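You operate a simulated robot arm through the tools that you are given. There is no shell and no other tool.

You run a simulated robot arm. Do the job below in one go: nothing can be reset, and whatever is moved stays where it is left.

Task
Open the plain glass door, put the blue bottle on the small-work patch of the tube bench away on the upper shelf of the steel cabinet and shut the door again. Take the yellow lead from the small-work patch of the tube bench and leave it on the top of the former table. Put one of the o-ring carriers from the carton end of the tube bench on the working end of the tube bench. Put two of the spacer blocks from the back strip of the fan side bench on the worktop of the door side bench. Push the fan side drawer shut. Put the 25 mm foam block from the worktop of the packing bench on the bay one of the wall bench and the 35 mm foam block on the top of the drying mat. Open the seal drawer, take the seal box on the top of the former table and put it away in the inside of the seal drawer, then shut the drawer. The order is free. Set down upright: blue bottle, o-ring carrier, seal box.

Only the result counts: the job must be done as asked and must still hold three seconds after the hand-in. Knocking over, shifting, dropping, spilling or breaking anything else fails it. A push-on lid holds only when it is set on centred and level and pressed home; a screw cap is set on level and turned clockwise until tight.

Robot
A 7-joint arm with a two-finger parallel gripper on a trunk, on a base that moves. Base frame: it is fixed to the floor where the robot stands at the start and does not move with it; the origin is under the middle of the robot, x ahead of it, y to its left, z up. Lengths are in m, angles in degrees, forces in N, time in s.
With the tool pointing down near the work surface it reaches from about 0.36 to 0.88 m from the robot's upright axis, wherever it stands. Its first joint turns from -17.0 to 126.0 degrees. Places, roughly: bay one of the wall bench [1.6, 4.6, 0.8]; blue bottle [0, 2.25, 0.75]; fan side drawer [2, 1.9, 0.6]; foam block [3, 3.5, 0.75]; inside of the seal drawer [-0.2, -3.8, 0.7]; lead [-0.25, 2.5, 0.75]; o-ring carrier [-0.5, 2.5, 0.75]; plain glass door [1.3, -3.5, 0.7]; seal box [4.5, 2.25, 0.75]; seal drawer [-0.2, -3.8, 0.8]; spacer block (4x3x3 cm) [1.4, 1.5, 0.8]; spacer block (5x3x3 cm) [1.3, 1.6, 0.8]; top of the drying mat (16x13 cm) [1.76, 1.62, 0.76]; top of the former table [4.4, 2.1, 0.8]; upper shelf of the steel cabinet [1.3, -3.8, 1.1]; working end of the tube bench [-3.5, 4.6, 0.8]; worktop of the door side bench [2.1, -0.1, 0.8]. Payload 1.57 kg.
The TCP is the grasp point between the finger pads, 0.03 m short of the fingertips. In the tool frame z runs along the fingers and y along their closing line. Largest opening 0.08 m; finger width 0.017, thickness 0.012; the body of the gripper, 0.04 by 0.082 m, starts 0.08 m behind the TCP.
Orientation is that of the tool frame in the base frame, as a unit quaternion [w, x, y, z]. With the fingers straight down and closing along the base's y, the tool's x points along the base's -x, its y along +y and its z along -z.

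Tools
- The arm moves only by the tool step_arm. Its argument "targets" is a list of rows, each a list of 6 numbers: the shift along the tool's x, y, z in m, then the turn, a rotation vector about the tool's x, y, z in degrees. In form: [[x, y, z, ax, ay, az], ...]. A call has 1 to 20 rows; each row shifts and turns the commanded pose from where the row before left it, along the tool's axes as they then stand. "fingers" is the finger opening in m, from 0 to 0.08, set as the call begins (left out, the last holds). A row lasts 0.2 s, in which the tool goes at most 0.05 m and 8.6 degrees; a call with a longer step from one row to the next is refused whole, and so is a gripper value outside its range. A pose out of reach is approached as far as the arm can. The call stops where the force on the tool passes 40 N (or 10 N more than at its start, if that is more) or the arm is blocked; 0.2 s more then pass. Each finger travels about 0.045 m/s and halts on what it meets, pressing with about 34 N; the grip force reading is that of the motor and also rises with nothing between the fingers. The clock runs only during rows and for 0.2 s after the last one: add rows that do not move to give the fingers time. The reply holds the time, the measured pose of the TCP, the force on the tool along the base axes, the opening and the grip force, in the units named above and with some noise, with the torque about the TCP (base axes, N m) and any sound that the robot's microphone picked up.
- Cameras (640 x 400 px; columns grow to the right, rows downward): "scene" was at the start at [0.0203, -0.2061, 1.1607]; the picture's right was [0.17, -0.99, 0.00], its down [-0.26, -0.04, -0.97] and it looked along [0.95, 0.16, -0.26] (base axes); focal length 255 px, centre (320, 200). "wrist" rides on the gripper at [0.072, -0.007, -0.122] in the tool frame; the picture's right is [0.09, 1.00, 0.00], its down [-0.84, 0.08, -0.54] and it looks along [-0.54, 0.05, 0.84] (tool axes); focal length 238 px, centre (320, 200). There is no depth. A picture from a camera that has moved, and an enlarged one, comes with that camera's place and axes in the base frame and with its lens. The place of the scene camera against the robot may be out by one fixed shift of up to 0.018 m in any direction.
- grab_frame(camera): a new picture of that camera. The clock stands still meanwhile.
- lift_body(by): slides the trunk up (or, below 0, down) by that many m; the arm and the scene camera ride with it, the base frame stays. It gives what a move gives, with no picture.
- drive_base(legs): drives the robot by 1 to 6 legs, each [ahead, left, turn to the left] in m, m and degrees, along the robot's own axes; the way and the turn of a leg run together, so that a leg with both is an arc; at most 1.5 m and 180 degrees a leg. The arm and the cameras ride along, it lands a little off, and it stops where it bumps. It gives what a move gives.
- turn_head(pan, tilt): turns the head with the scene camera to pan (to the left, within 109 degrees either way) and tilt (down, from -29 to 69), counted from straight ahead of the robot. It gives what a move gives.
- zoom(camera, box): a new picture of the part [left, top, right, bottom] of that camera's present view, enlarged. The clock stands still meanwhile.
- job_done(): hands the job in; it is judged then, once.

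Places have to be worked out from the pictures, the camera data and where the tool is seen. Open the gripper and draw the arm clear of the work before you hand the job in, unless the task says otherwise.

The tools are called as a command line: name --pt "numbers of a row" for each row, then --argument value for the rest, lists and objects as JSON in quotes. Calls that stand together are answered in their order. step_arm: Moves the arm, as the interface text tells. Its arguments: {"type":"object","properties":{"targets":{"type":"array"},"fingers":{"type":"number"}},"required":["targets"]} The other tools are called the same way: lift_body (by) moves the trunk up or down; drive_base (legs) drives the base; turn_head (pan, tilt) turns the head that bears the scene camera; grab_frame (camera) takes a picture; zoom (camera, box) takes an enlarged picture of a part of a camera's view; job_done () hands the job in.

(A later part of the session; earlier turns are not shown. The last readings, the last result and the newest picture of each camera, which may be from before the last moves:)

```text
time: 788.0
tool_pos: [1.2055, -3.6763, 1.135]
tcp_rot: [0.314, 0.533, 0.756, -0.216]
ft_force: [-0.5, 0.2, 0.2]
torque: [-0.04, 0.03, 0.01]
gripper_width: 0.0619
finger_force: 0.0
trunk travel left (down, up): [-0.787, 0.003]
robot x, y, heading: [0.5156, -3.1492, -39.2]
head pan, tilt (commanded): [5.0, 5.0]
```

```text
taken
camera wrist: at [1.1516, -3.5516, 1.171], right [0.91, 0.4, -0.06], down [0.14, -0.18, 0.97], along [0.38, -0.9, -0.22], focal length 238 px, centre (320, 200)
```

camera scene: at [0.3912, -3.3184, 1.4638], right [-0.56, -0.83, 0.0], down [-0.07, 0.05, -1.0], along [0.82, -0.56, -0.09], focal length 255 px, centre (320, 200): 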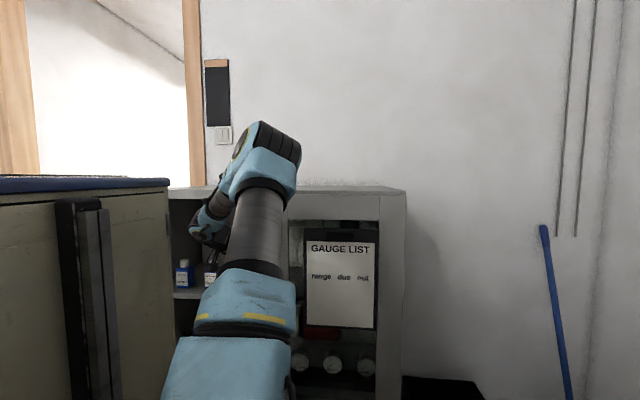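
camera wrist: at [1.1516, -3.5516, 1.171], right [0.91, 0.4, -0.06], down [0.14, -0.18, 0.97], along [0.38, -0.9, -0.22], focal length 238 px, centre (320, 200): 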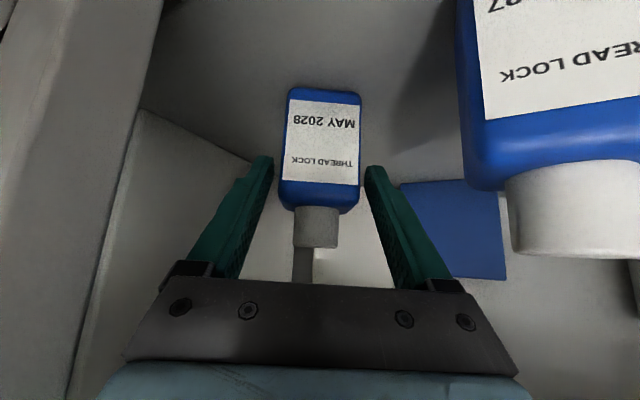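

The bottle stands upright, released. I rise 3.7 cm, then withdraw along the same diagonal line.

step_arm --pt "-0.013 0 -0.0131 0 0 0" --pt "-0.013 0 -0.0131 0 0 0" --pt "0 0 0 0 0 0" --pt "0.0142 0 -0.0141 0 0 0" --pt "0.0142 0 -0.0141 0 0 0" --pt "0.0142 0 -0.0141 0 0 0" --pt "0.0142 0 -0.0141 0 0 0" --pt "0.0142 0 -0.0141 0 0 0"

grab_frame --camera "wrist"

step_arm --pt "0.0142 0 -0.0141 0 0 0" --pt "0.0142 0 -0.0141 0 0 0" --pt "0.0142 0 -0.0141 0 0 0" --pt "0.0142 0 -0.0141 0 0 0" --pt "0 0 0 0 0 0"

grab_frame --camera "wrist"

```text
time: 789.8
tool_pos: [1.1707, -3.5849, 1.1726]
tcp_rot: [0.315, 0.532, 0.756, -0.215]
ft_force: [0.3, -0.5, 0.4]
torque: [0.0, 0.0, -0.02]
gripper_width: 0.0619
finger_force: 0.1
trunk travel left (down, up): [-0.787, 0.003]
robot x, y, heading: [0.5138, -3.1444, -39.1]
head pan, tilt (commanded): [5.0, 5.0]
```

```text
taken
camera wrist: at [1.1171, -3.4579, 1.2083], right [0.91, 0.4, -0.06], down [0.14, -0.18, 0.98], along [0.38, -0.9, -0.21], focal length 238 px, centre (320, 200)
```

wrist: 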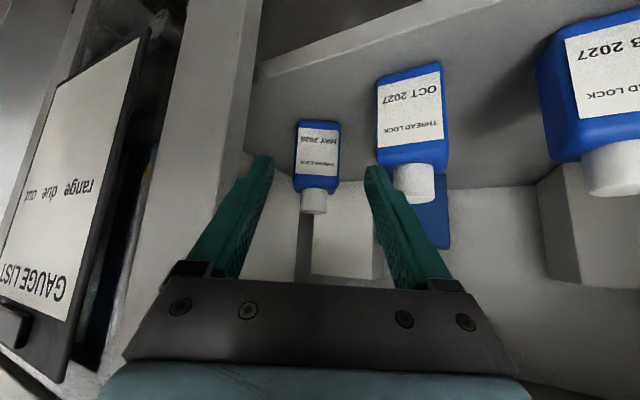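

```text
time: 791.0
tool_pos: [1.1427, -3.508, 1.1725]
tcp_rot: [0.315, 0.532, 0.755, -0.217]
ft_force: [0.0, -0.2, 0.2]
torque: [-0.01, 0.0, 0.0]
gripper_width: 0.0619
finger_force: 0.0
trunk travel left (down, up): [-0.787, 0.003]
robot x, y, heading: [0.5142, -3.1483, -39.0]
head pan, tilt (commanded): [5.0, 5.0]
```

```text
taken
camera wrist: at [1.0898, -3.3818, 1.2079], right [0.91, 0.4, -0.06], down [0.14, -0.17, 0.98], along [0.38, -0.9, -0.21], focal length 238 px, centre (320, 200)
```

wrist: 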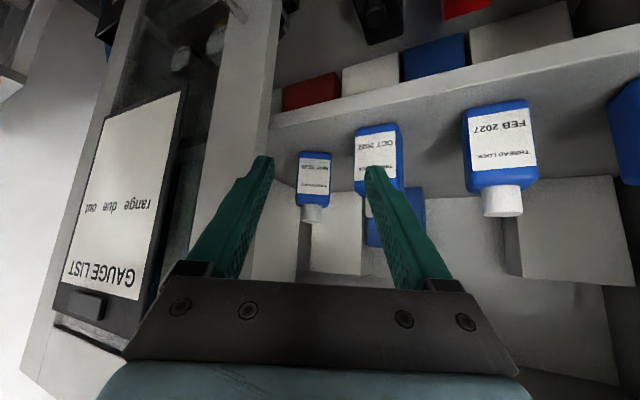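

The blue bottle stands in line on the upper shelf. Now to shut the door: I back the base off, fold the tool down and in, then sidestep left to the door's outer side.

drive_base --legs '[[-0.4, 0, 0]]'

step_arm --pt "0 0 0 0 7.5 0" --pt "0 0 0 0 7.5 0" --pt "0 0 0 0 7.5 0" --pt "0 0 0 0 7.5 0" --pt "0 0 0 0 7.5 0" --pt "0 0 0 0 7.5 0" --pt "0 0 0 0 0 -7.5" --pt "0 0 0 0 0 -7.5" --pt "0 0 0 0 0 -7.5" --pt "0 0 0 0 0 -7.5" --pt "0.045 -0.02 0 0 0 0" --pt "0.045 -0.02 0 0 0 0" --pt "0.03 -0.02 0 0 0 0" --fingers 0

drive_base --legs '[[0, 0.76, 0]]'

turn_head --pan -25 --tilt 15

grab_frame --camera "scene"

```text
time: 793.5
tool_pos: [0.8305, -3.253, 1.1722]
tcp_rot: [0.316, 0.531, 0.756, -0.216]
ft_force: [-0.3, 0.1, -0.2]
torque: [-0.01, -0.01, -0.03]
gripper_width: 0.0621
finger_force: 0.1
trunk travel left (down, up): [-0.787, 0.003]
robot x, y, heading: [0.1993, -2.8891, -39.1]
head pan, tilt (commanded): [5.0, 5.0]
```

```text
time: 796.3
tool_pos: [0.7004, -3.2191, 1.1721]
tcp_rot: [0.003, 0.341, 0.94, 0.002]
ft_force: [0.6, -0.5, 0.4]
torque: [-0.04, 0.06, -0.03]
gripper_width: 0.0001
finger_force: 21.1
trunk travel left (down, up): [-0.787, 0.003]
robot x, y, heading: [0.1969, -2.8908, -39.0]
head pan, tilt (commanded): [5.0, 5.0]
```

```text
time: 800.4
tool_pos: [1.1825, -2.622, 1.1726]
tcp_rot: [0.002, 0.342, 0.94, 0.004]
ft_force: [-0.2, -0.5, -0.1]
torque: [0.01, -0.01, -0.02]
gripper_width: 0.0
finger_force: 21.6
trunk travel left (down, up): [-0.787, 0.003]
robot x, y, heading: [0.6832, -2.293, -39.2]
head pan, tilt (commanded): [5.0, 5.0]
```

```text
time: 801.4
tool_pos: [1.1829, -2.6228, 1.1717]
tcp_rot: [0.002, 0.341, 0.94, 0.004]
ft_force: [0.1, 0.5, 0.4]
torque: [-0.02, -0.05, -0.02]
gripper_width: 0.0
finger_force: 21.1
trunk travel left (down, up): [-0.787, 0.003]
robot x, y, heading: [0.684, -2.2967, -39.0]
head pan, tilt (commanded): [-25.0, 15.0]
```

```text
taken
camera scene: at [0.5257, -2.4999, 1.4477], right [-0.9, -0.44, 0.0], down [-0.11, 0.23, -0.97], along [0.42, -0.87, -0.26], focal length 255 px, centre (320, 200)
```

scene: 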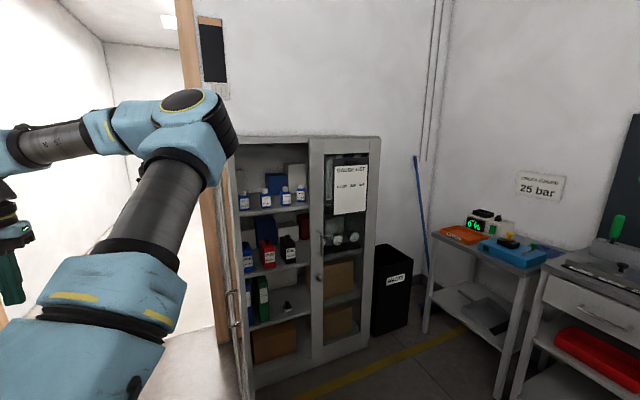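

The upper shelf now shows four bottles in a row. I stand left of the open door; I reach forward, bring the tool level pointing at the cabinet, and lower to z≈1.08 (above the door's handle).

step_arm --pt "-0.0433 0 0 0 0 0" --pt "-0.0433 0 0 0 0 0" --pt "-0.0434 0 0 0 0 0" --pt "0 0 0 0 -8.2 0" --pt "0 0 0 0 -8.2 0" --pt "0 0 0 0 -8.2 0" --pt "0 0 0 0 -8.2 0" --pt "0 0 0 0 -8.2 0" --pt "0 0 0 0 -8.2 0" --pt "0 0 0 0 -8.2 0" --pt "0 0 0 0 -8.2 0" --pt "0 0 0 0 -8.2 0" --pt "0 0 0 0 -8.1 0" --pt "0 0 0 0 -8.1 0"

lift_body --by -0.09

grab_frame --camera "wrist"

```text
time: 804.4
tool_pos: [1.2831, -2.7076, 1.1727]
tcp_rot: [0.668, 0.243, 0.662, -0.238]
ft_force: [-0.2, -1.0, 0.2]
torque: [0.03, 0.02, 0.0]
gripper_width: 0.0002
finger_force: 20.7
trunk travel left (down, up): [-0.787, 0.003]
robot x, y, heading: [0.6824, -2.2983, -39.0]
head pan, tilt (commanded): [-25.0, 15.0]
```

```text
time: 805.6
tool_pos: [1.2829, -2.707, 1.0821]
tcp_rot: [0.667, 0.244, 0.663, -0.238]
ft_force: [-0.2, 0.1, 0.5]
torque: [-0.02, 0.01, 0.0]
gripper_width: 0.0002
finger_force: 21.4
trunk travel left (down, up): [-0.697, 0.093]
robot x, y, heading: [0.6815, -2.2975, -39.1]
head pan, tilt (commanded): [-25.0, 15.0]
```

```text
taken
camera wrist: at [1.185, -2.6338, 1.0108], right [0.64, 0.76, -0.08], down [-0.37, 0.4, 0.84], along [0.67, -0.5, 0.54], focal length 238 px, centre (320, 200)
```

wrist: 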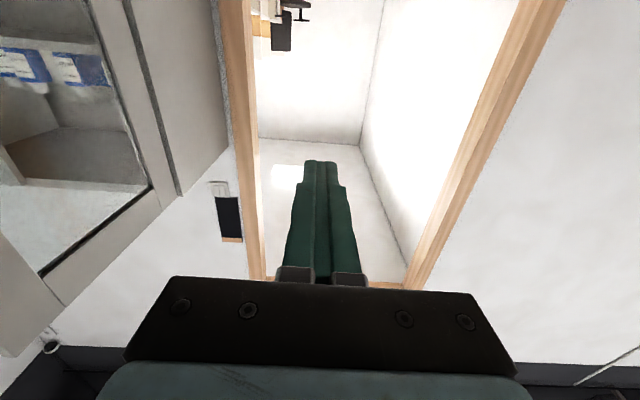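

I move the closed fingers right toward the door's outer face and forward alongside it.

step_arm --pt "0 -0.045 0 0 0 0" --pt "0 -0.045 0 0 0 0" --pt "0 -0.045 0 0 0 0" --pt "0 -0.045 0 0 0 0" --pt "0 -0.045 0 0 0 0" --pt "0 -0.045 0 0 0 0" --pt "0 0 0.035 0 0 0" --pt "0 0 0.035 0 0 0" --pt "0 0 0.03 0 0 0" --pt "0 0 0 0 0 0"

grab_frame --camera "wrist"

grab_frame --camera "scene"

```text
time: 807.8
tool_pos: [1.1872, -2.9789, 1.0801]
tcp_rot: [0.666, 0.244, 0.663, -0.238]
ft_force: [-0.1, 0.0, 0.0]
torque: [0.01, 0.01, 0.01]
gripper_width: 0.0002
finger_force: 21.0
trunk travel left (down, up): [-0.697, 0.093]
robot x, y, heading: [0.6835, -2.2939, -38.9]
head pan, tilt (commanded): [-25.0, 15.0]
```

```text
taken
camera wrist: at [1.0892, -2.9056, 1.0081], right [0.64, 0.76, -0.08], down [-0.37, 0.4, 0.84], along [0.67, -0.5, 0.54], focal length 238 px, centre (320, 200)
```

wrist: 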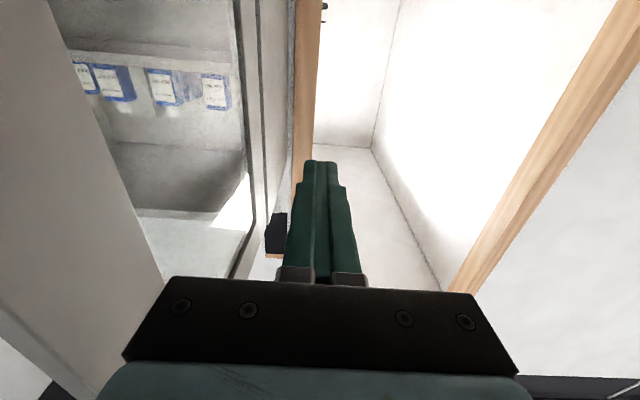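

```text
taken
camera scene: at [0.5256, -2.4999, 1.3577], right [-0.9, -0.44, 0.0], down [-0.11, 0.23, -0.97], along [0.42, -0.87, -0.26], focal length 255 px, centre (320, 200)
```

scene: 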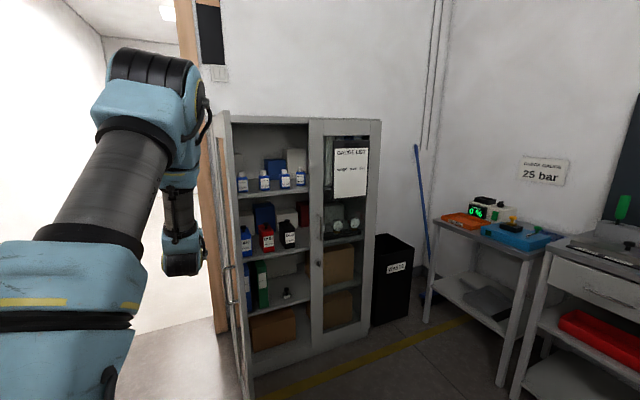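

I push gently toward the door until contact and on along its closing arc.

step_arm --pt "0 -0.018 0 0 0 0" --pt "0 -0.018 0 0 0 0" --pt "0 -0.018 0 0 0 0" --pt "0 -0.01 0 0 0 0" --pt "0 -0.01 0 0 0 0" --pt "0 -0.01 0 0 0 0" --pt "0 -0.01 0.001 0 0 0" --pt "0 -0.01 0.001 0 0 0" --pt "0 -0.01 0.002 0 0 0" --pt "0 -0.01 0.002 0 0 0" --pt "0 -0.01 0.003 0 0 0" --pt "0 -0.01 0.003 0 0 0"

grab_frame --camera "scene"

```text
time: 810.4
tool_pos: [1.1032, -3.0965, 1.0799]
tcp_rot: [0.667, 0.244, 0.663, -0.239]
ft_force: [-0.5, -0.4, 0.0]
torque: [0.03, -0.02, -0.04]
gripper_width: 0.0001
finger_force: 21.4
trunk travel left (down, up): [-0.697, 0.093]
robot x, y, heading: [0.682, -2.2954, -39.1]
head pan, tilt (commanded): [-25.0, 15.0]
```

```text
taken
camera scene: at [0.5257, -2.4998, 1.3577], right [-0.9, -0.44, 0.0], down [-0.11, 0.23, -0.97], along [0.42, -0.87, -0.26], focal length 255 px, centre (320, 200)
```

scene: 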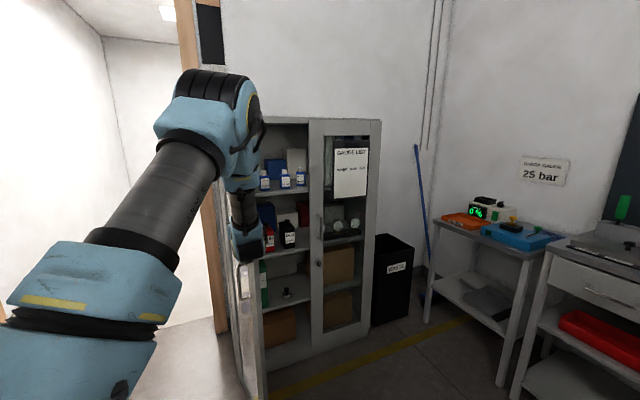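

The door follows (now ~75° open). I shorten the arm a little, move the base forward, then sidestep right so the fingers carry the door further round.

step_arm --pt "0 0.004 -0.025 0 0 0" --pt "0 0.004 -0.025 0 0 0" --pt "0 0 0 0 0 0"

drive_base --legs '[[0.1, 0, -0.4]]'

drive_base --legs '[[0, -0.2, 0]]'

grab_frame --camera "scene"

grab_frame --camera "wrist"

```text
time: 811.2
tool_pos: [1.0704, -3.0579, 1.0784]
tcp_rot: [0.666, 0.244, 0.663, -0.239]
ft_force: [-0.5, 0.4, 0.0]
torque: [-0.01, 0.01, -0.01]
gripper_width: 0.0
finger_force: 21.3
trunk travel left (down, up): [-0.697, 0.093]
robot x, y, heading: [0.6866, -2.2991, -39.0]
head pan, tilt (commanded): [-25.0, 15.0]
```

```text
time: 812.3
tool_pos: [1.1099, -3.1053, 1.0773]
tcp_rot: [0.663, 0.251, 0.662, -0.244]
ft_force: [-4.3, 0.9, 0.8]
torque: [-0.05, 0.02, -0.09]
gripper_width: 0.0
finger_force: 20.8
trunk travel left (down, up): [-0.697, 0.093]
robot x, y, heading: [0.7345, -2.3383, -39.3]
head pan, tilt (commanded): [-25.0, 15.0]
stopped in leg 1: the force on the tool passed its limit at 105 N (the readings are from after the stop); the commanded pose is now the measured one
```

```text
time: 813.9
tool_pos: [0.9814, -3.2611, 1.0768]
tcp_rot: [0.662, 0.251, 0.662, -0.245]
ft_force: [0.9, -1.2, -0.6]
torque: [-0.03, -0.01, 0.01]
gripper_width: 0.0
finger_force: 21.5
trunk travel left (down, up): [-0.697, 0.093]
robot x, y, heading: [0.6082, -2.4922, -39.3]
head pan, tilt (commanded): [-25.0, 15.0]
```

```text
taken
camera scene: at [0.4475, -2.6965, 1.3577], right [-0.9, -0.43, 0.0], down [-0.11, 0.23, -0.97], along [0.42, -0.87, -0.26], focal length 255 px, centre (320, 200)
```

scene: 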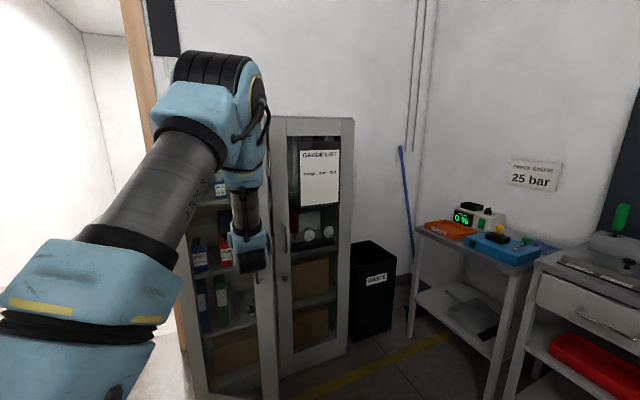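

```text
taken
camera wrist: at [0.885, -3.1856, 1.0059], right [0.65, 0.75, -0.08], down [-0.36, 0.41, 0.84], along [0.67, -0.52, 0.54], focal length 238 px, centre (320, 200)
```

wrist: 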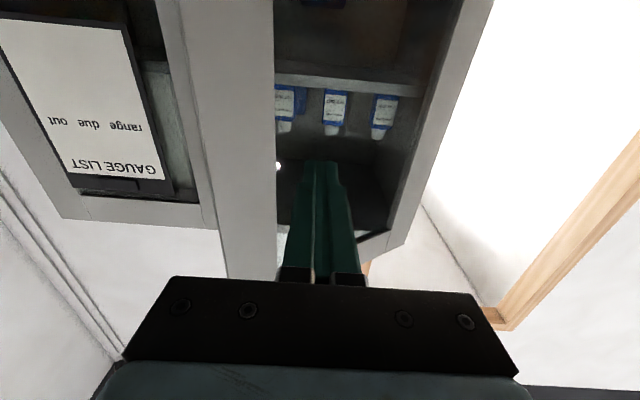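

The door is about half closed with the fingers against its outside. I push on forward slowly with the arm.

step_arm --pt "0 -0.004 0.009 0 0 0" --pt "0 -0.004 0.009 0 0 0" --pt "0 -0.004 0.009 0 0 0" --pt "0 -0.004 0.009 0 0 0" --pt "0 -0.004 0.009 0 0 0" --pt "0 -0.003 0.01 0 0 0" --pt "0 -0.003 0.01 0 0 0" --pt "0 -0.003 0.01 0 0 0" --pt "0 -0.003 0.01 0 0 0" --pt "0 -0.003 0.01 0 0 0"

grab_frame --camera "wrist"

grab_frame --camera "scene"

```text
time: 816.1
tool_pos: [1.0308, -3.3496, 1.0775]
tcp_rot: [0.662, 0.25, 0.662, -0.246]
ft_force: [0.3, -0.5, 0.4]
torque: [-0.01, -0.02, 0.01]
gripper_width: 0.0
finger_force: 21.7
trunk travel left (down, up): [-0.697, 0.093]
robot x, y, heading: [0.6075, -2.4935, -39.5]
head pan, tilt (commanded): [-25.0, 15.0]
```

```text
taken
camera wrist: at [0.934, -3.2747, 1.0056], right [0.65, 0.75, -0.08], down [-0.36, 0.41, 0.84], along [0.67, -0.52, 0.54], focal length 238 px, centre (320, 200)
```

wrist: 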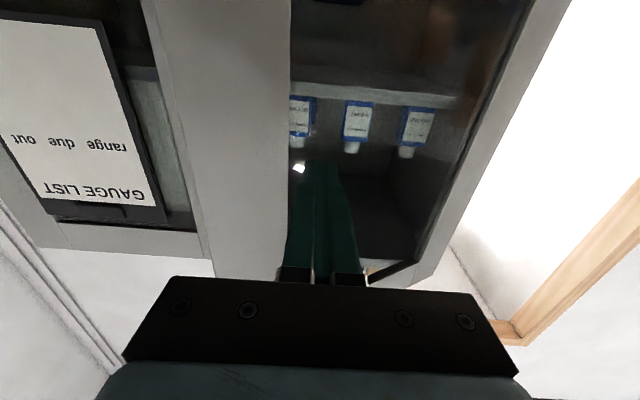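

```text
taken
camera scene: at [0.4474, -2.6964, 1.3577], right [-0.9, -0.43, 0.0], down [-0.11, 0.23, -0.97], along [0.42, -0.87, -0.26], focal length 255 px, centre (320, 200)
```

scene: 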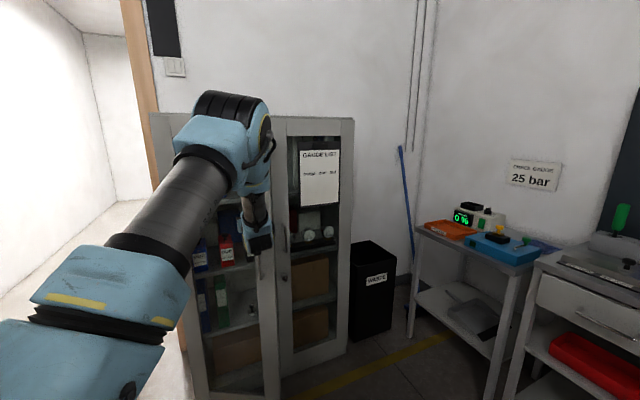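

The door is at about 37° now, tip on its face at R≈0.34. I draw the tip back off it, bring the base closer and to the right, and then continue the push with the arm.

step_arm --pt "0 0 -0.044 0 0 0" --pt "0 0 -0.044 0 0 0" --pt "0 0.02 -0.044 0 0 0" --pt "0 0.04 -0.029 0 0 0" --pt "0 0.04 -0.03 0 0 0" --pt "0 0.03 -0.029 0 0 0"

drive_base --legs '[[0, -0.13, 0], [0.19, 0, 0]]'

grab_frame --camera "wrist"

grab_frame --camera "scene"

```text
time: 817.5
tool_pos: [0.9503, -3.1059, 1.0791]
tcp_rot: [0.662, 0.251, 0.662, -0.246]
ft_force: [0.1, -0.1, 0.1]
torque: [0.01, -0.02, 0.01]
gripper_width: 0.0
finger_force: 21.3
trunk travel left (down, up): [-0.697, 0.093]
robot x, y, heading: [0.6062, -2.4941, -39.5]
head pan, tilt (commanded): [-25.0, 15.0]
```

```text
time: 819.9
tool_pos: [1.0172, -3.3281, 1.0782]
tcp_rot: [0.663, 0.25, 0.662, -0.244]
ft_force: [-0.9, -0.1, 0.6]
torque: [0.07, 0.02, -0.01]
gripper_width: 0.0001
finger_force: 20.8
trunk travel left (down, up): [-0.697, 0.093]
robot x, y, heading: [0.6747, -2.7167, -39.1]
head pan, tilt (commanded): [-25.0, 15.0]
```

```text
taken
camera wrist: at [0.9202, -3.2528, 1.0073], right [0.65, 0.75, -0.08], down [-0.36, 0.41, 0.84], along [0.67, -0.52, 0.54], focal length 238 px, centre (320, 200)
```

wrist: 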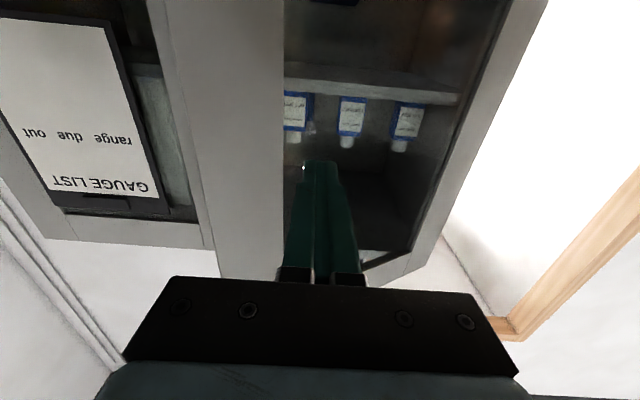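

```text
taken
camera scene: at [0.5139, -2.9188, 1.3577], right [-0.9, -0.43, 0.0], down [-0.11, 0.23, -0.97], along [0.42, -0.87, -0.26], focal length 255 px, centre (320, 200)
```

scene: 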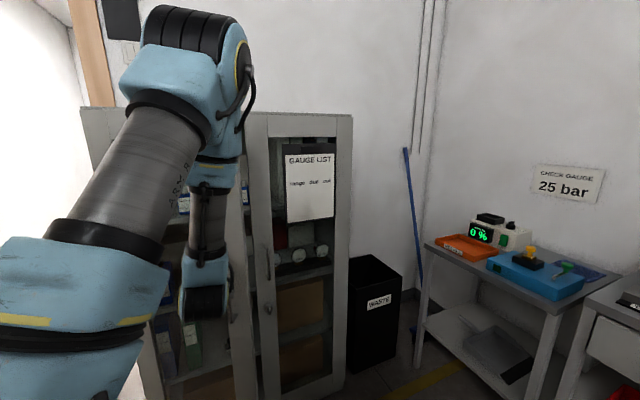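

The tip is just in front of the door again with plenty of reach. I push it round in small steps until it meets the frame.

step_arm --pt "0 -0.005 0.0115 0 0 0" --pt "0 -0.005 0.0115 0 0 0" --pt "0 -0.005 0.0115 0 0 0" --pt "0 -0.005 0.0115 0 0 0" --pt "0 -0.005 0.0115 0 0 0" --pt "0 -0.005 0.0115 0 0 0" --pt "0 -0.005 0.0115 0 0 0" --pt "0 -0.005 0.0115 0 0 0" --pt "0 -0.004 0.0115 0 0 0" --pt "0 -0.004 0.0115 0 0 0" --pt "0 -0.004 0.0115 0 0 0" --pt "0 -0.003 0.0115 0 0 0" --pt "0 -0.003 0.0115 0 0 0" --pt "0 -0.003 0.0115 0 0 0"

grab_frame --camera "scene"

grab_frame --camera "wrist"

```text
time: 822.9
tool_pos: [1.0983, -3.4785, 1.0779]
tcp_rot: [0.662, 0.25, 0.663, -0.244]
ft_force: [-0.3, 0.3, -0.2]
torque: [-0.01, 0.0, 0.02]
gripper_width: 0.0001
finger_force: 21.5
trunk travel left (down, up): [-0.697, 0.093]
robot x, y, heading: [0.6736, -2.7161, -39.2]
head pan, tilt (commanded): [-25.0, 15.0]
```

```text
taken
camera scene: at [0.5138, -2.9186, 1.3577], right [-0.9, -0.43, 0.0], down [-0.11, 0.23, -0.97], along [0.42, -0.87, -0.26], focal length 255 px, centre (320, 200)
```

scene: 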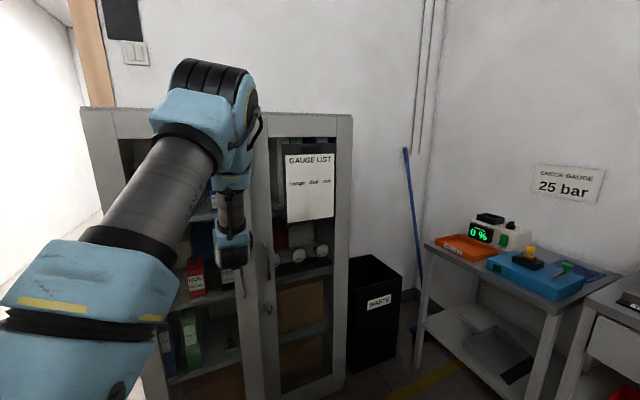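

```text
taken
camera wrist: at [1.0016, -3.4042, 1.0061], right [0.65, 0.75, -0.08], down [-0.36, 0.41, 0.84], along [0.67, -0.52, 0.54], focal length 238 px, centre (320, 200)
```

wrist: 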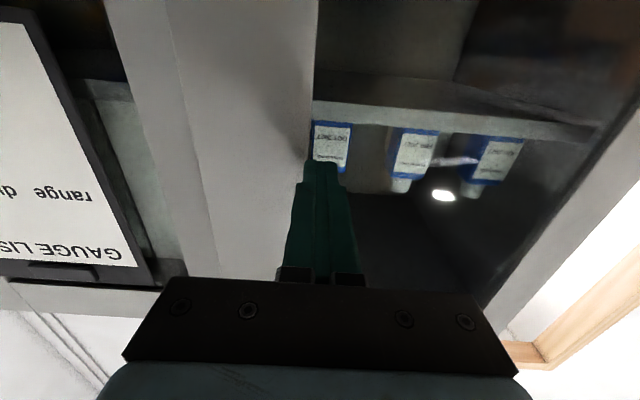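

Nearly shut (about 12°). I continue to the frame.

step_arm --pt "0 -0.002 0.011 0 0 0" --pt "0 -0.002 0.011 0 0 0" --pt "0 -0.001 0.011 0 0 0" --pt "0 0 0.011 0 0 0" --pt "0 0 0.008 0 0 0" --pt "0 0 0.006 0 0 0" --pt "0 0 0.005 0 0 0" --pt "0 0 0.005 0 0 0" --pt "0 0 0.005 0 0 0" --pt "0 0 0 0 0 0"

grab_frame --camera "wrist"

grab_frame --camera "scene"

```text
time: 825.1
tool_pos: [1.1483, -3.5297, 1.0784]
tcp_rot: [0.662, 0.251, 0.663, -0.244]
ft_force: [-26.2, 29.3, 0.4]
torque: [-0.2, -0.18, -0.14]
gripper_width: 0.0002
finger_force: 21.5
trunk travel left (down, up): [-0.697, 0.093]
robot x, y, heading: [0.6712, -2.7164, -39.6]
head pan, tilt (commanded): [-25.0, 15.0]
```

```text
taken
camera wrist: at [1.0514, -3.4541, 1.0067], right [0.65, 0.75, -0.08], down [-0.36, 0.41, 0.84], along [0.67, -0.52, 0.54], focal length 238 px, centre (320, 200)
```

wrist: 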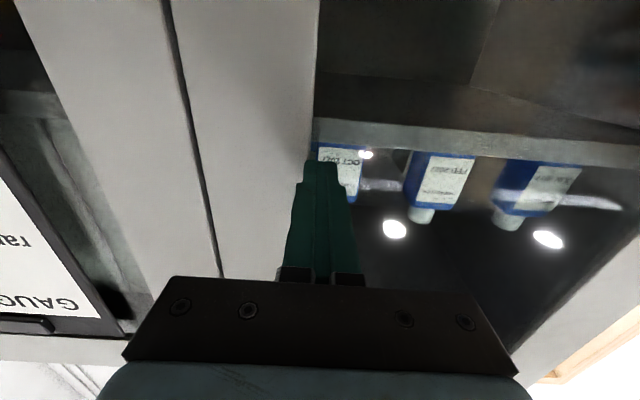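

```text
taken
camera scene: at [0.5123, -2.917, 1.3577], right [-0.9, -0.43, 0.0], down [-0.11, 0.23, -0.97], along [0.42, -0.87, -0.26], focal length 255 px, centre (320, 200)
```

scene: 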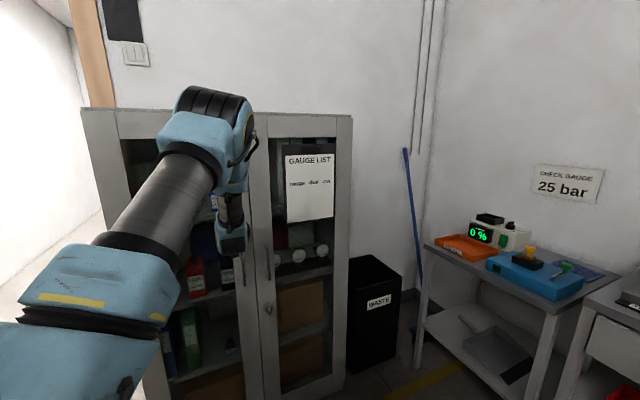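

The door has met its frame (face at u≈3.16, both door stiles flush). I draw back and check it stays shut.

step_arm --pt "0 0 -0.01 0 0 0" --pt "0 0 -0.03 0 0 0" --pt "0 0 -0.045 0 0 0" --pt "0 0 -0.045 0 0 0" --pt "0 0 -0.045 0 0 0"

drive_base --legs '[[-0.3, 0, 0]]'

grab_frame --camera "wrist"

grab_frame --camera "scene"

```text
time: 826.3
tool_pos: [1.0196, -3.4166, 1.0777]
tcp_rot: [0.663, 0.249, 0.663, -0.243]
ft_force: [-0.1, -0.3, -0.4]
torque: [-0.02, -0.02, -0.02]
gripper_width: 0.0
finger_force: 21.4
trunk travel left (down, up): [-0.697, 0.093]
robot x, y, heading: [0.67, -2.7116, -39.3]
head pan, tilt (commanded): [-25.0, 15.0]
```

```text
time: 828.4
tool_pos: [0.7886, -3.2287, 1.0779]
tcp_rot: [0.663, 0.25, 0.662, -0.245]
ft_force: [-0.1, 0.4, -0.5]
torque: [0.0, 0.0, -0.04]
gripper_width: 0.0
finger_force: 21.8
trunk travel left (down, up): [-0.697, 0.093]
robot x, y, heading: [0.4423, -2.529, -39.3]
head pan, tilt (commanded): [-25.0, 15.0]
```

```text
taken
camera wrist: at [0.6923, -3.1535, 1.0063], right [0.65, 0.75, -0.08], down [-0.36, 0.41, 0.84], along [0.67, -0.52, 0.54], focal length 238 px, centre (320, 200)
```

wrist: 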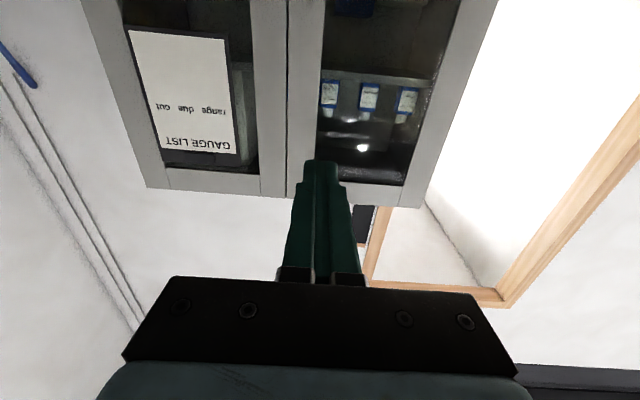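

```text
taken
camera scene: at [0.2837, -2.7306, 1.3577], right [-0.9, -0.44, 0.0], down [-0.11, 0.23, -0.97], along [0.42, -0.87, -0.26], focal length 255 px, centre (320, 200)
```

scene: 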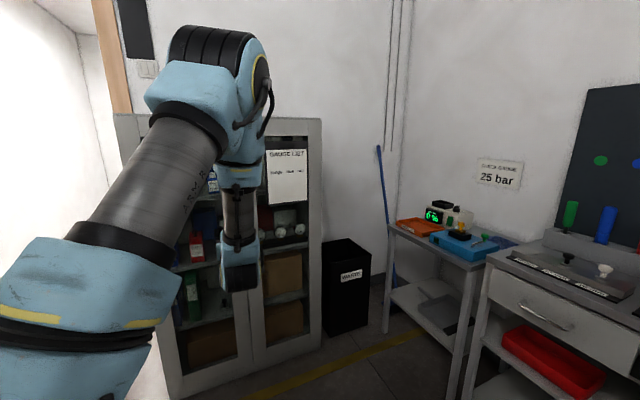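

The cabinet is shut. Remaining: the foam blocks and the fan side drawer. I fold the tool down and drive back around toward the packing bench.

step_arm --pt "0 0 0 0 8.2 0" --pt "0 0 0 0 8.2 0" --pt "0 0 0 0 8.2 0" --pt "0 0 0 0 8.2 0" --pt "0 0 0 0 8.2 0" --pt "0 0 0 0 8.2 0" --pt "0 0 0 0 8.2 0" --pt "0 0 0 0 8.2 0" --pt "0 0 0 0 8.2 0" --pt "0 0 0 0 8.1 0" --pt "0 0 0 0 8.1 0" --pt "0 0.04 0 0 0 0" --pt "0 0.04 0 0 0 0" --pt "0 0.04 0 0 0 0" --fingers 0.08

drive_base --legs '[[0, 0.6, 0], [-0.42, 0, 0], [0, 1.2, 0], [0, 0, 90]]'

drive_base --legs '[[0, 1.2, 0], [0, 1.1, 0]]'

turn_head --pan -5 --tilt 20

grab_frame --camera "scene"

```text
time: 831.4
tool_pos: [0.867, -3.1384, 1.0779]
tcp_rot: [0.0, 0.35, 0.937, 0.005]
ft_force: [-0.1, -1.3, 0.0]
torque: [0.06, -0.01, -0.01]
gripper_width: 0.0796
finger_force: 0.1
trunk travel left (down, up): [-0.697, 0.093]
robot x, y, heading: [0.4415, -2.5272, -39.5]
head pan, tilt (commanded): [-25.0, 15.0]
```

```text
time: 846.5
tool_pos: [1.8715, -0.4363, 1.0774]
tcp_rot: [-0.002, -0.415, 0.91, 0.004]
ft_force: [-0.2, 0.6, 0.2]
torque: [0.01, 0.01, 0.0]
gripper_width: 0.0799
finger_force: 0.0
trunk travel left (down, up): [-0.697, 0.093]
robot x, y, heading: [1.2578, -0.8629, 50.5]
head pan, tilt (commanded): [-25.0, 15.0]
```

```text
time: 857.7
tool_pos: [0.0898, 1.0106, 1.0795]
tcp_rot: [-0.003, -0.418, 0.908, 0.003]
ft_force: [0.6, 0.2, 0.1]
torque: [-0.02, 0.0, 0.02]
gripper_width: 0.0801
finger_force: 0.0
trunk travel left (down, up): [-0.697, 0.093]
robot x, y, heading: [-0.5198, 0.5827, 51.4]
head pan, tilt (commanded): [-25.0, 15.0]
```

```text
time: 858.6
tool_pos: [0.0905, 1.0116, 1.0783]
tcp_rot: [-0.002, -0.419, 0.908, 0.004]
ft_force: [0.3, -0.7, 0.4]
torque: [-0.02, 0.01, 0.01]
gripper_width: 0.0797
finger_force: 0.0
trunk travel left (down, up): [-0.697, 0.093]
robot x, y, heading: [-0.5176, 0.5826, 51.3]
head pan, tilt (commanded): [-5.0, 20.0]
```

```text
taken
camera scene: at [-0.3178, 0.4507, 1.3496], right [0.72, -0.69, 0.0], down [-0.24, -0.25, -0.94], along [0.65, 0.68, -0.34], focal length 255 px, centre (320, 200)
```

scene: 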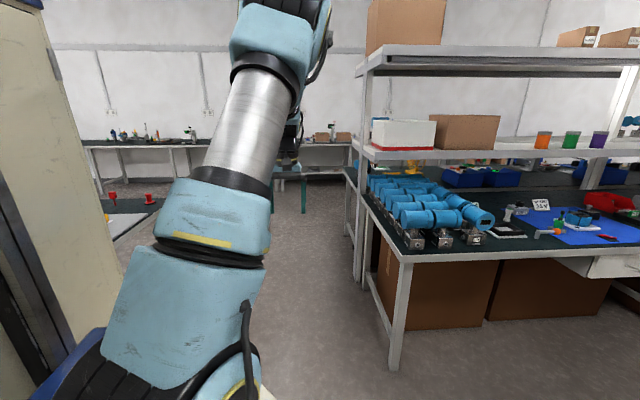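

The gap lies straight ahead. I correct the heading and drive up through it into the fan-side aisle.

drive_base --legs '[[0, 0, -0.9], [1.2, 0, 0], [1.2, 0, 0], [0.85, 0, 0]]'

turn_head --pan -35 --tilt 20

grab_frame --camera "scene"

turn_head --pan 15 --tilt 20

grab_frame --camera "scene"

turn_head --pan -95 --tilt 25

grab_frame --camera "scene"

```text
time: 874.9
tool_pos: [2.1774, 3.5185, 1.0786]
tcp_rot: [-0.002, -0.412, 0.911, 0.004]
ft_force: [-0.1, 0.2, 1.0]
torque: [0.0, 0.01, -0.02]
gripper_width: 0.0797
finger_force: 0.0
trunk travel left (down, up): [-0.697, 0.093]
robot x, y, heading: [1.5625, 3.0957, 50.5]
head pan, tilt (commanded): [-5.0, 20.0]
```

```text
time: 875.8
tool_pos: [2.1774, 3.519, 1.0784]
tcp_rot: [-0.002, -0.412, 0.911, 0.004]
ft_force: [-0.3, 0.2, -0.3]
torque: [0.03, 0.0, -0.03]
gripper_width: 0.0797
finger_force: 0.0
trunk travel left (down, up): [-0.697, 0.093]
robot x, y, heading: [1.5597, 3.0979, 50.3]
head pan, tilt (commanded): [-35.0, 20.0]
```

```text
taken
camera scene: at [1.7864, 2.9219, 1.3495], right [0.27, -0.96, 0.0], down [-0.33, -0.09, -0.94], along [0.91, 0.25, -0.34], focal length 255 px, centre (320, 200)
```

scene: 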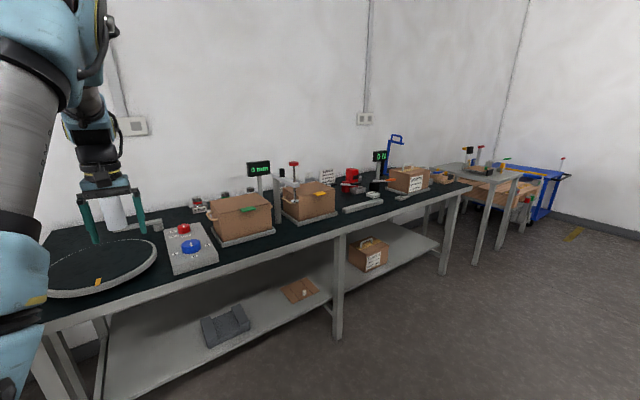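

```text
time: 877.0
tool_pos: [2.1772, 3.5178, 1.078]
tcp_rot: [-0.002, -0.412, 0.911, 0.004]
ft_force: [-0.1, -0.2, -0.1]
torque: [0.02, -0.03, -0.02]
gripper_width: 0.0802
finger_force: 0.0
trunk travel left (down, up): [-0.697, 0.093]
robot x, y, heading: [1.5642, 3.0997, 50.6]
head pan, tilt (commanded): [15.0, 20.0]
```

```text
taken
camera scene: at [1.7355, 2.9818, 1.3495], right [0.91, -0.42, 0.0], down [-0.14, -0.31, -0.94], along [0.39, 0.85, -0.34], focal length 255 px, centre (320, 200)
```

scene: 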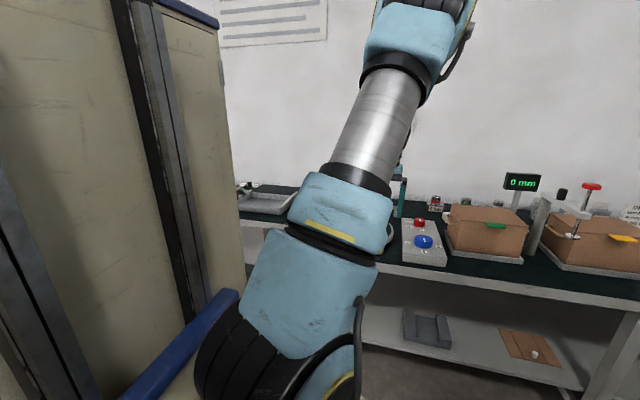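

```text
time: 878.9
tool_pos: [2.1767, 3.5184, 1.078]
tcp_rot: [-0.003, -0.412, 0.911, 0.004]
ft_force: [0.0, 0.2, 0.0]
torque: [0.0, -0.02, 0.0]
gripper_width: 0.0799
finger_force: 0.0
trunk travel left (down, up): [-0.697, 0.093]
robot x, y, heading: [1.5594, 3.0982, 50.4]
head pan, tilt (commanded): [-95.0, 25.0]
```

```text
taken
camera scene: at [1.7623, 2.8325, 1.3415], right [-0.7, -0.71, 0.0], down [-0.3, 0.3, -0.91], along [0.65, -0.64, -0.42], focal length 255 px, centre (320, 200)
```

scene: 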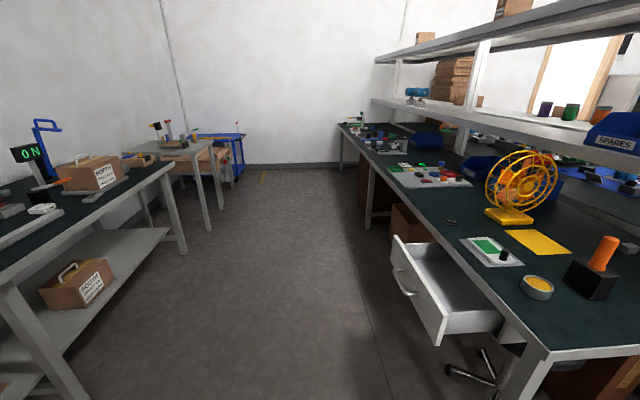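

I can see the packing bench and, on the fan side bench, the open drawer and the yellow mat. I zoom on the packing bench to find the foam blocks.

turn_head --pan -35 --tilt 20

zoom --camera "scene" --box '[150, 140, 310, 260]'

zoom --camera "scene" --box '[270, 130, 450, 250]'

```text
time: 880.2
tool_pos: [2.1769, 3.5194, 1.0797]
tcp_rot: [-0.003, -0.412, 0.911, 0.004]
ft_force: [0.0, -0.3, -0.6]
torque: [-0.02, 0.01, 0.01]
gripper_width: 0.0797
finger_force: 0.1
trunk travel left (down, up): [-0.697, 0.093]
robot x, y, heading: [1.5645, 3.0945, 50.6]
head pan, tilt (commanded): [-35.0, 20.0]
```

```text
3.33 times, centred on (230, 200) of scene
camera zoom: at [1.7865, 2.9218, 1.3495], right [0.26, -0.96, 0.0], down [-0.33, -0.09, -0.94], along [0.91, 0.25, -0.34], focal length 850 px, centre (620, 200)
```

zoom: 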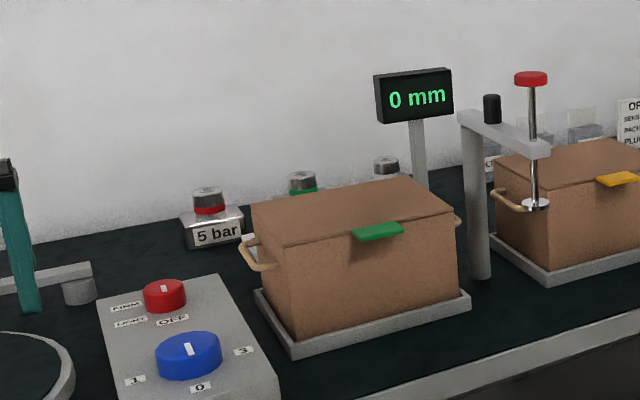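

```text
3.33 times, centred on (360, 190) of scene
camera zoom: at [1.7865, 2.9218, 1.3495], right [0.26, -0.96, 0.0], down [-0.33, -0.09, -0.94], along [0.91, 0.25, -0.34], focal length 850 px, centre (187, 233)
```

zoom: 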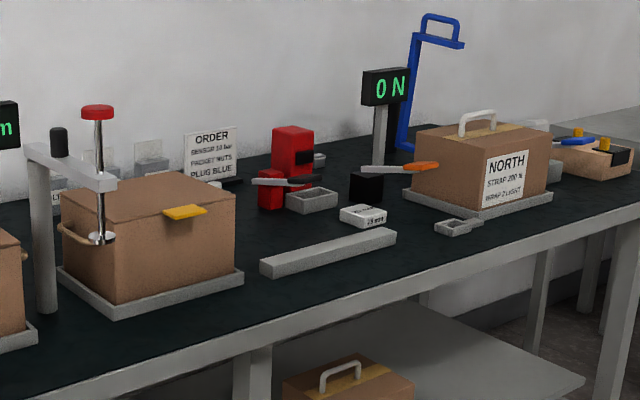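

There's a small white labelled block near (362, 215) and some grey blocks behind the second carton. I move right along the aisle for a closer look from in front.

drive_base --legs '[[0.1, 0, 0], [0, -1.05, 0]]'

turn_head --pan -10 --tilt 30

grab_frame --camera "scene"

zoom --camera "scene" --box '[200, 100, 440, 260]'

grab_frame --camera "wrist"

```text
time: 886.3
tool_pos: [3.0506, 2.9278, 1.0781]
tcp_rot: [-0.002, -0.414, 0.91, 0.004]
ft_force: [0.0, 0.0, -0.6]
torque: [0.04, 0.01, 0.02]
gripper_width: 0.0799
finger_force: 0.0
trunk travel left (down, up): [-0.697, 0.093]
robot x, y, heading: [2.4369, 2.5054, 50.4]
head pan, tilt (commanded): [-35.0, 20.0]
```

```text
time: 887.2
tool_pos: [3.051, 2.9275, 1.0778]
tcp_rot: [-0.002, -0.414, 0.91, 0.003]
ft_force: [-0.5, -0.2, 0.8]
torque: [0.0, 0.02, 0.01]
gripper_width: 0.0799
finger_force: 0.1
trunk travel left (down, up): [-0.697, 0.093]
robot x, y, heading: [2.4346, 2.5029, 50.8]
head pan, tilt (commanded): [-10.0, 30.0]
```

```text
taken
camera scene: at [2.6405, 2.3629, 1.3335], right [0.65, -0.76, 0.0], down [-0.38, -0.32, -0.87], along [0.66, 0.56, -0.5], focal length 255 px, centre (320, 200)
```

scene: 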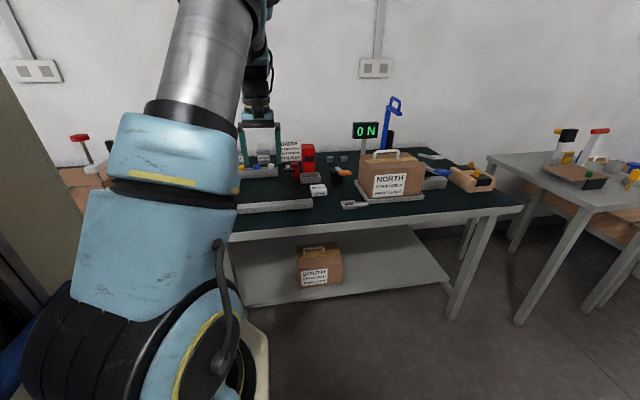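

```text
2.50 times, centred on (320, 180) of scene
camera zoom: at [2.6405, 2.3629, 1.3335], right [0.65, -0.76, 0.0], down [-0.38, -0.32, -0.87], along [0.66, 0.56, -0.5], focal length 638 px, centre (320, 250)
```

zoom: 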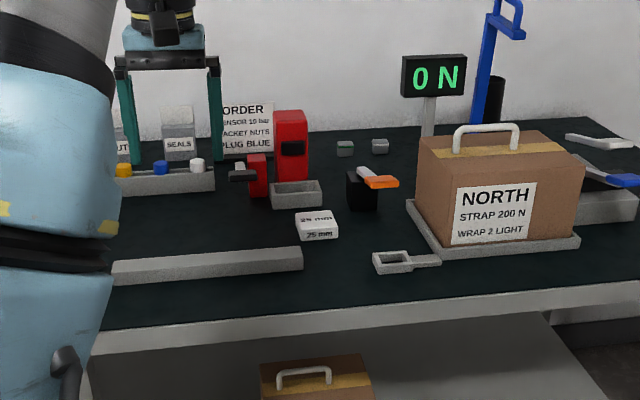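

```text
taken
camera wrist: at [3.0083, 2.8678, 1.2004], right [-0.81, 0.59, 0.01], down [0.5, 0.68, 0.54], along [0.31, 0.44, -0.84], focal length 238 px, centre (320, 200)
```

wrist: 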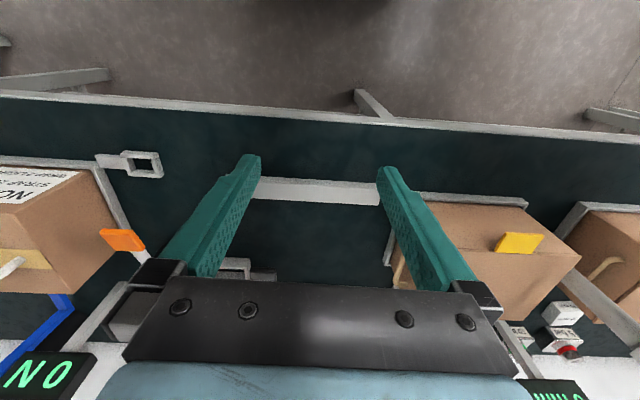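

The labelled white block near (3.36, 2.97) reads "25 mm", and there are more white labelled blocks further left behind the cartons. I move left to view those from above.

drive_base --legs '[[0, 0.45, 0]]'

grab_frame --camera "wrist"

turn_head --pan -5 --tilt 30

zoom --camera "scene" --box '[220, 100, 460, 260]'

turn_head --pan -50 --tilt 30

zoom --camera "scene" --box '[60, 100, 300, 260]'

```text
time: 889.9
tool_pos: [2.7077, 3.2101, 1.0784]
tcp_rot: [-0.002, -0.413, 0.911, 0.004]
ft_force: [1.0, 0.5, 1.0]
torque: [0.04, 0.01, 0.0]
gripper_width: 0.0803
finger_force: 0.1
trunk travel left (down, up): [-0.697, 0.093]
robot x, y, heading: [2.0961, 2.7901, 50.2]
head pan, tilt (commanded): [-10.0, 30.0]
```

```text
taken
camera wrist: at [2.6652, 3.1502, 1.2004], right [-0.81, 0.59, 0.01], down [0.5, 0.68, 0.54], along [0.31, 0.44, -0.84], focal length 238 px, centre (320, 200)
```

wrist: 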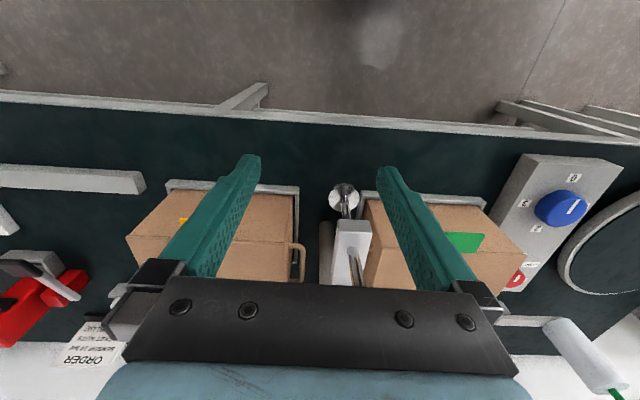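

```text
time: 890.6
tool_pos: [2.7071, 3.21, 1.0784]
tcp_rot: [-0.003, -0.412, 0.911, 0.004]
ft_force: [0.2, 0.4, 0.0]
torque: [0.04, -0.01, 0.02]
gripper_width: 0.0801
finger_force: 0.0
trunk travel left (down, up): [-0.697, 0.093]
robot x, y, heading: [2.0915, 2.788, 50.5]
head pan, tilt (commanded): [-5.0, 30.0]
```

```text
2.50 times, centred on (340, 180) of scene
camera zoom: at [2.2901, 2.6525, 1.3335], right [0.71, -0.7, 0.0], down [-0.35, -0.36, -0.87], along [0.61, 0.62, -0.5], focal length 638 px, centre (270, 250)
```

zoom: 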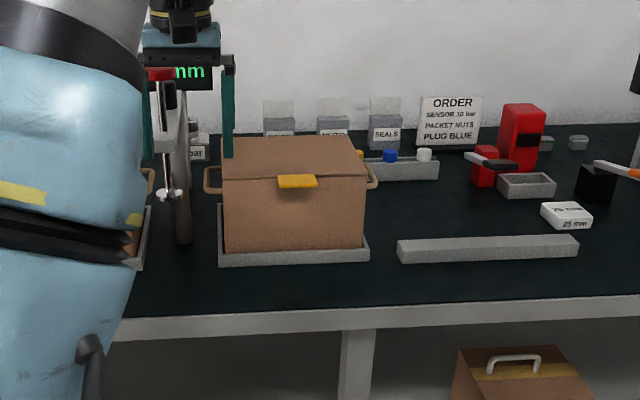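

```text
time: 891.7
tool_pos: [2.7065, 3.2094, 1.0787]
tcp_rot: [-0.003, -0.412, 0.911, 0.003]
ft_force: [0.2, 0.4, 0.0]
torque: [0.0, 0.01, -0.02]
gripper_width: 0.0802
finger_force: 0.0
trunk travel left (down, up): [-0.697, 0.093]
robot x, y, heading: [2.0901, 2.7909, 50.4]
head pan, tilt (commanded): [-50.0, 30.0]
```

```text
2.50 times, centred on (180, 180) of scene
camera zoom: at [2.3169, 2.5888, 1.3335], right [0.01, -1.0, 0.0], down [-0.5, 0.0, -0.87], along [0.87, 0.01, -0.5], focal length 638 px, centre (670, 250)
```

zoom: 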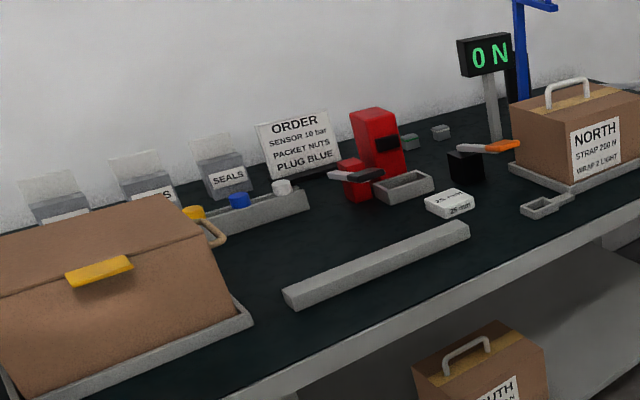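

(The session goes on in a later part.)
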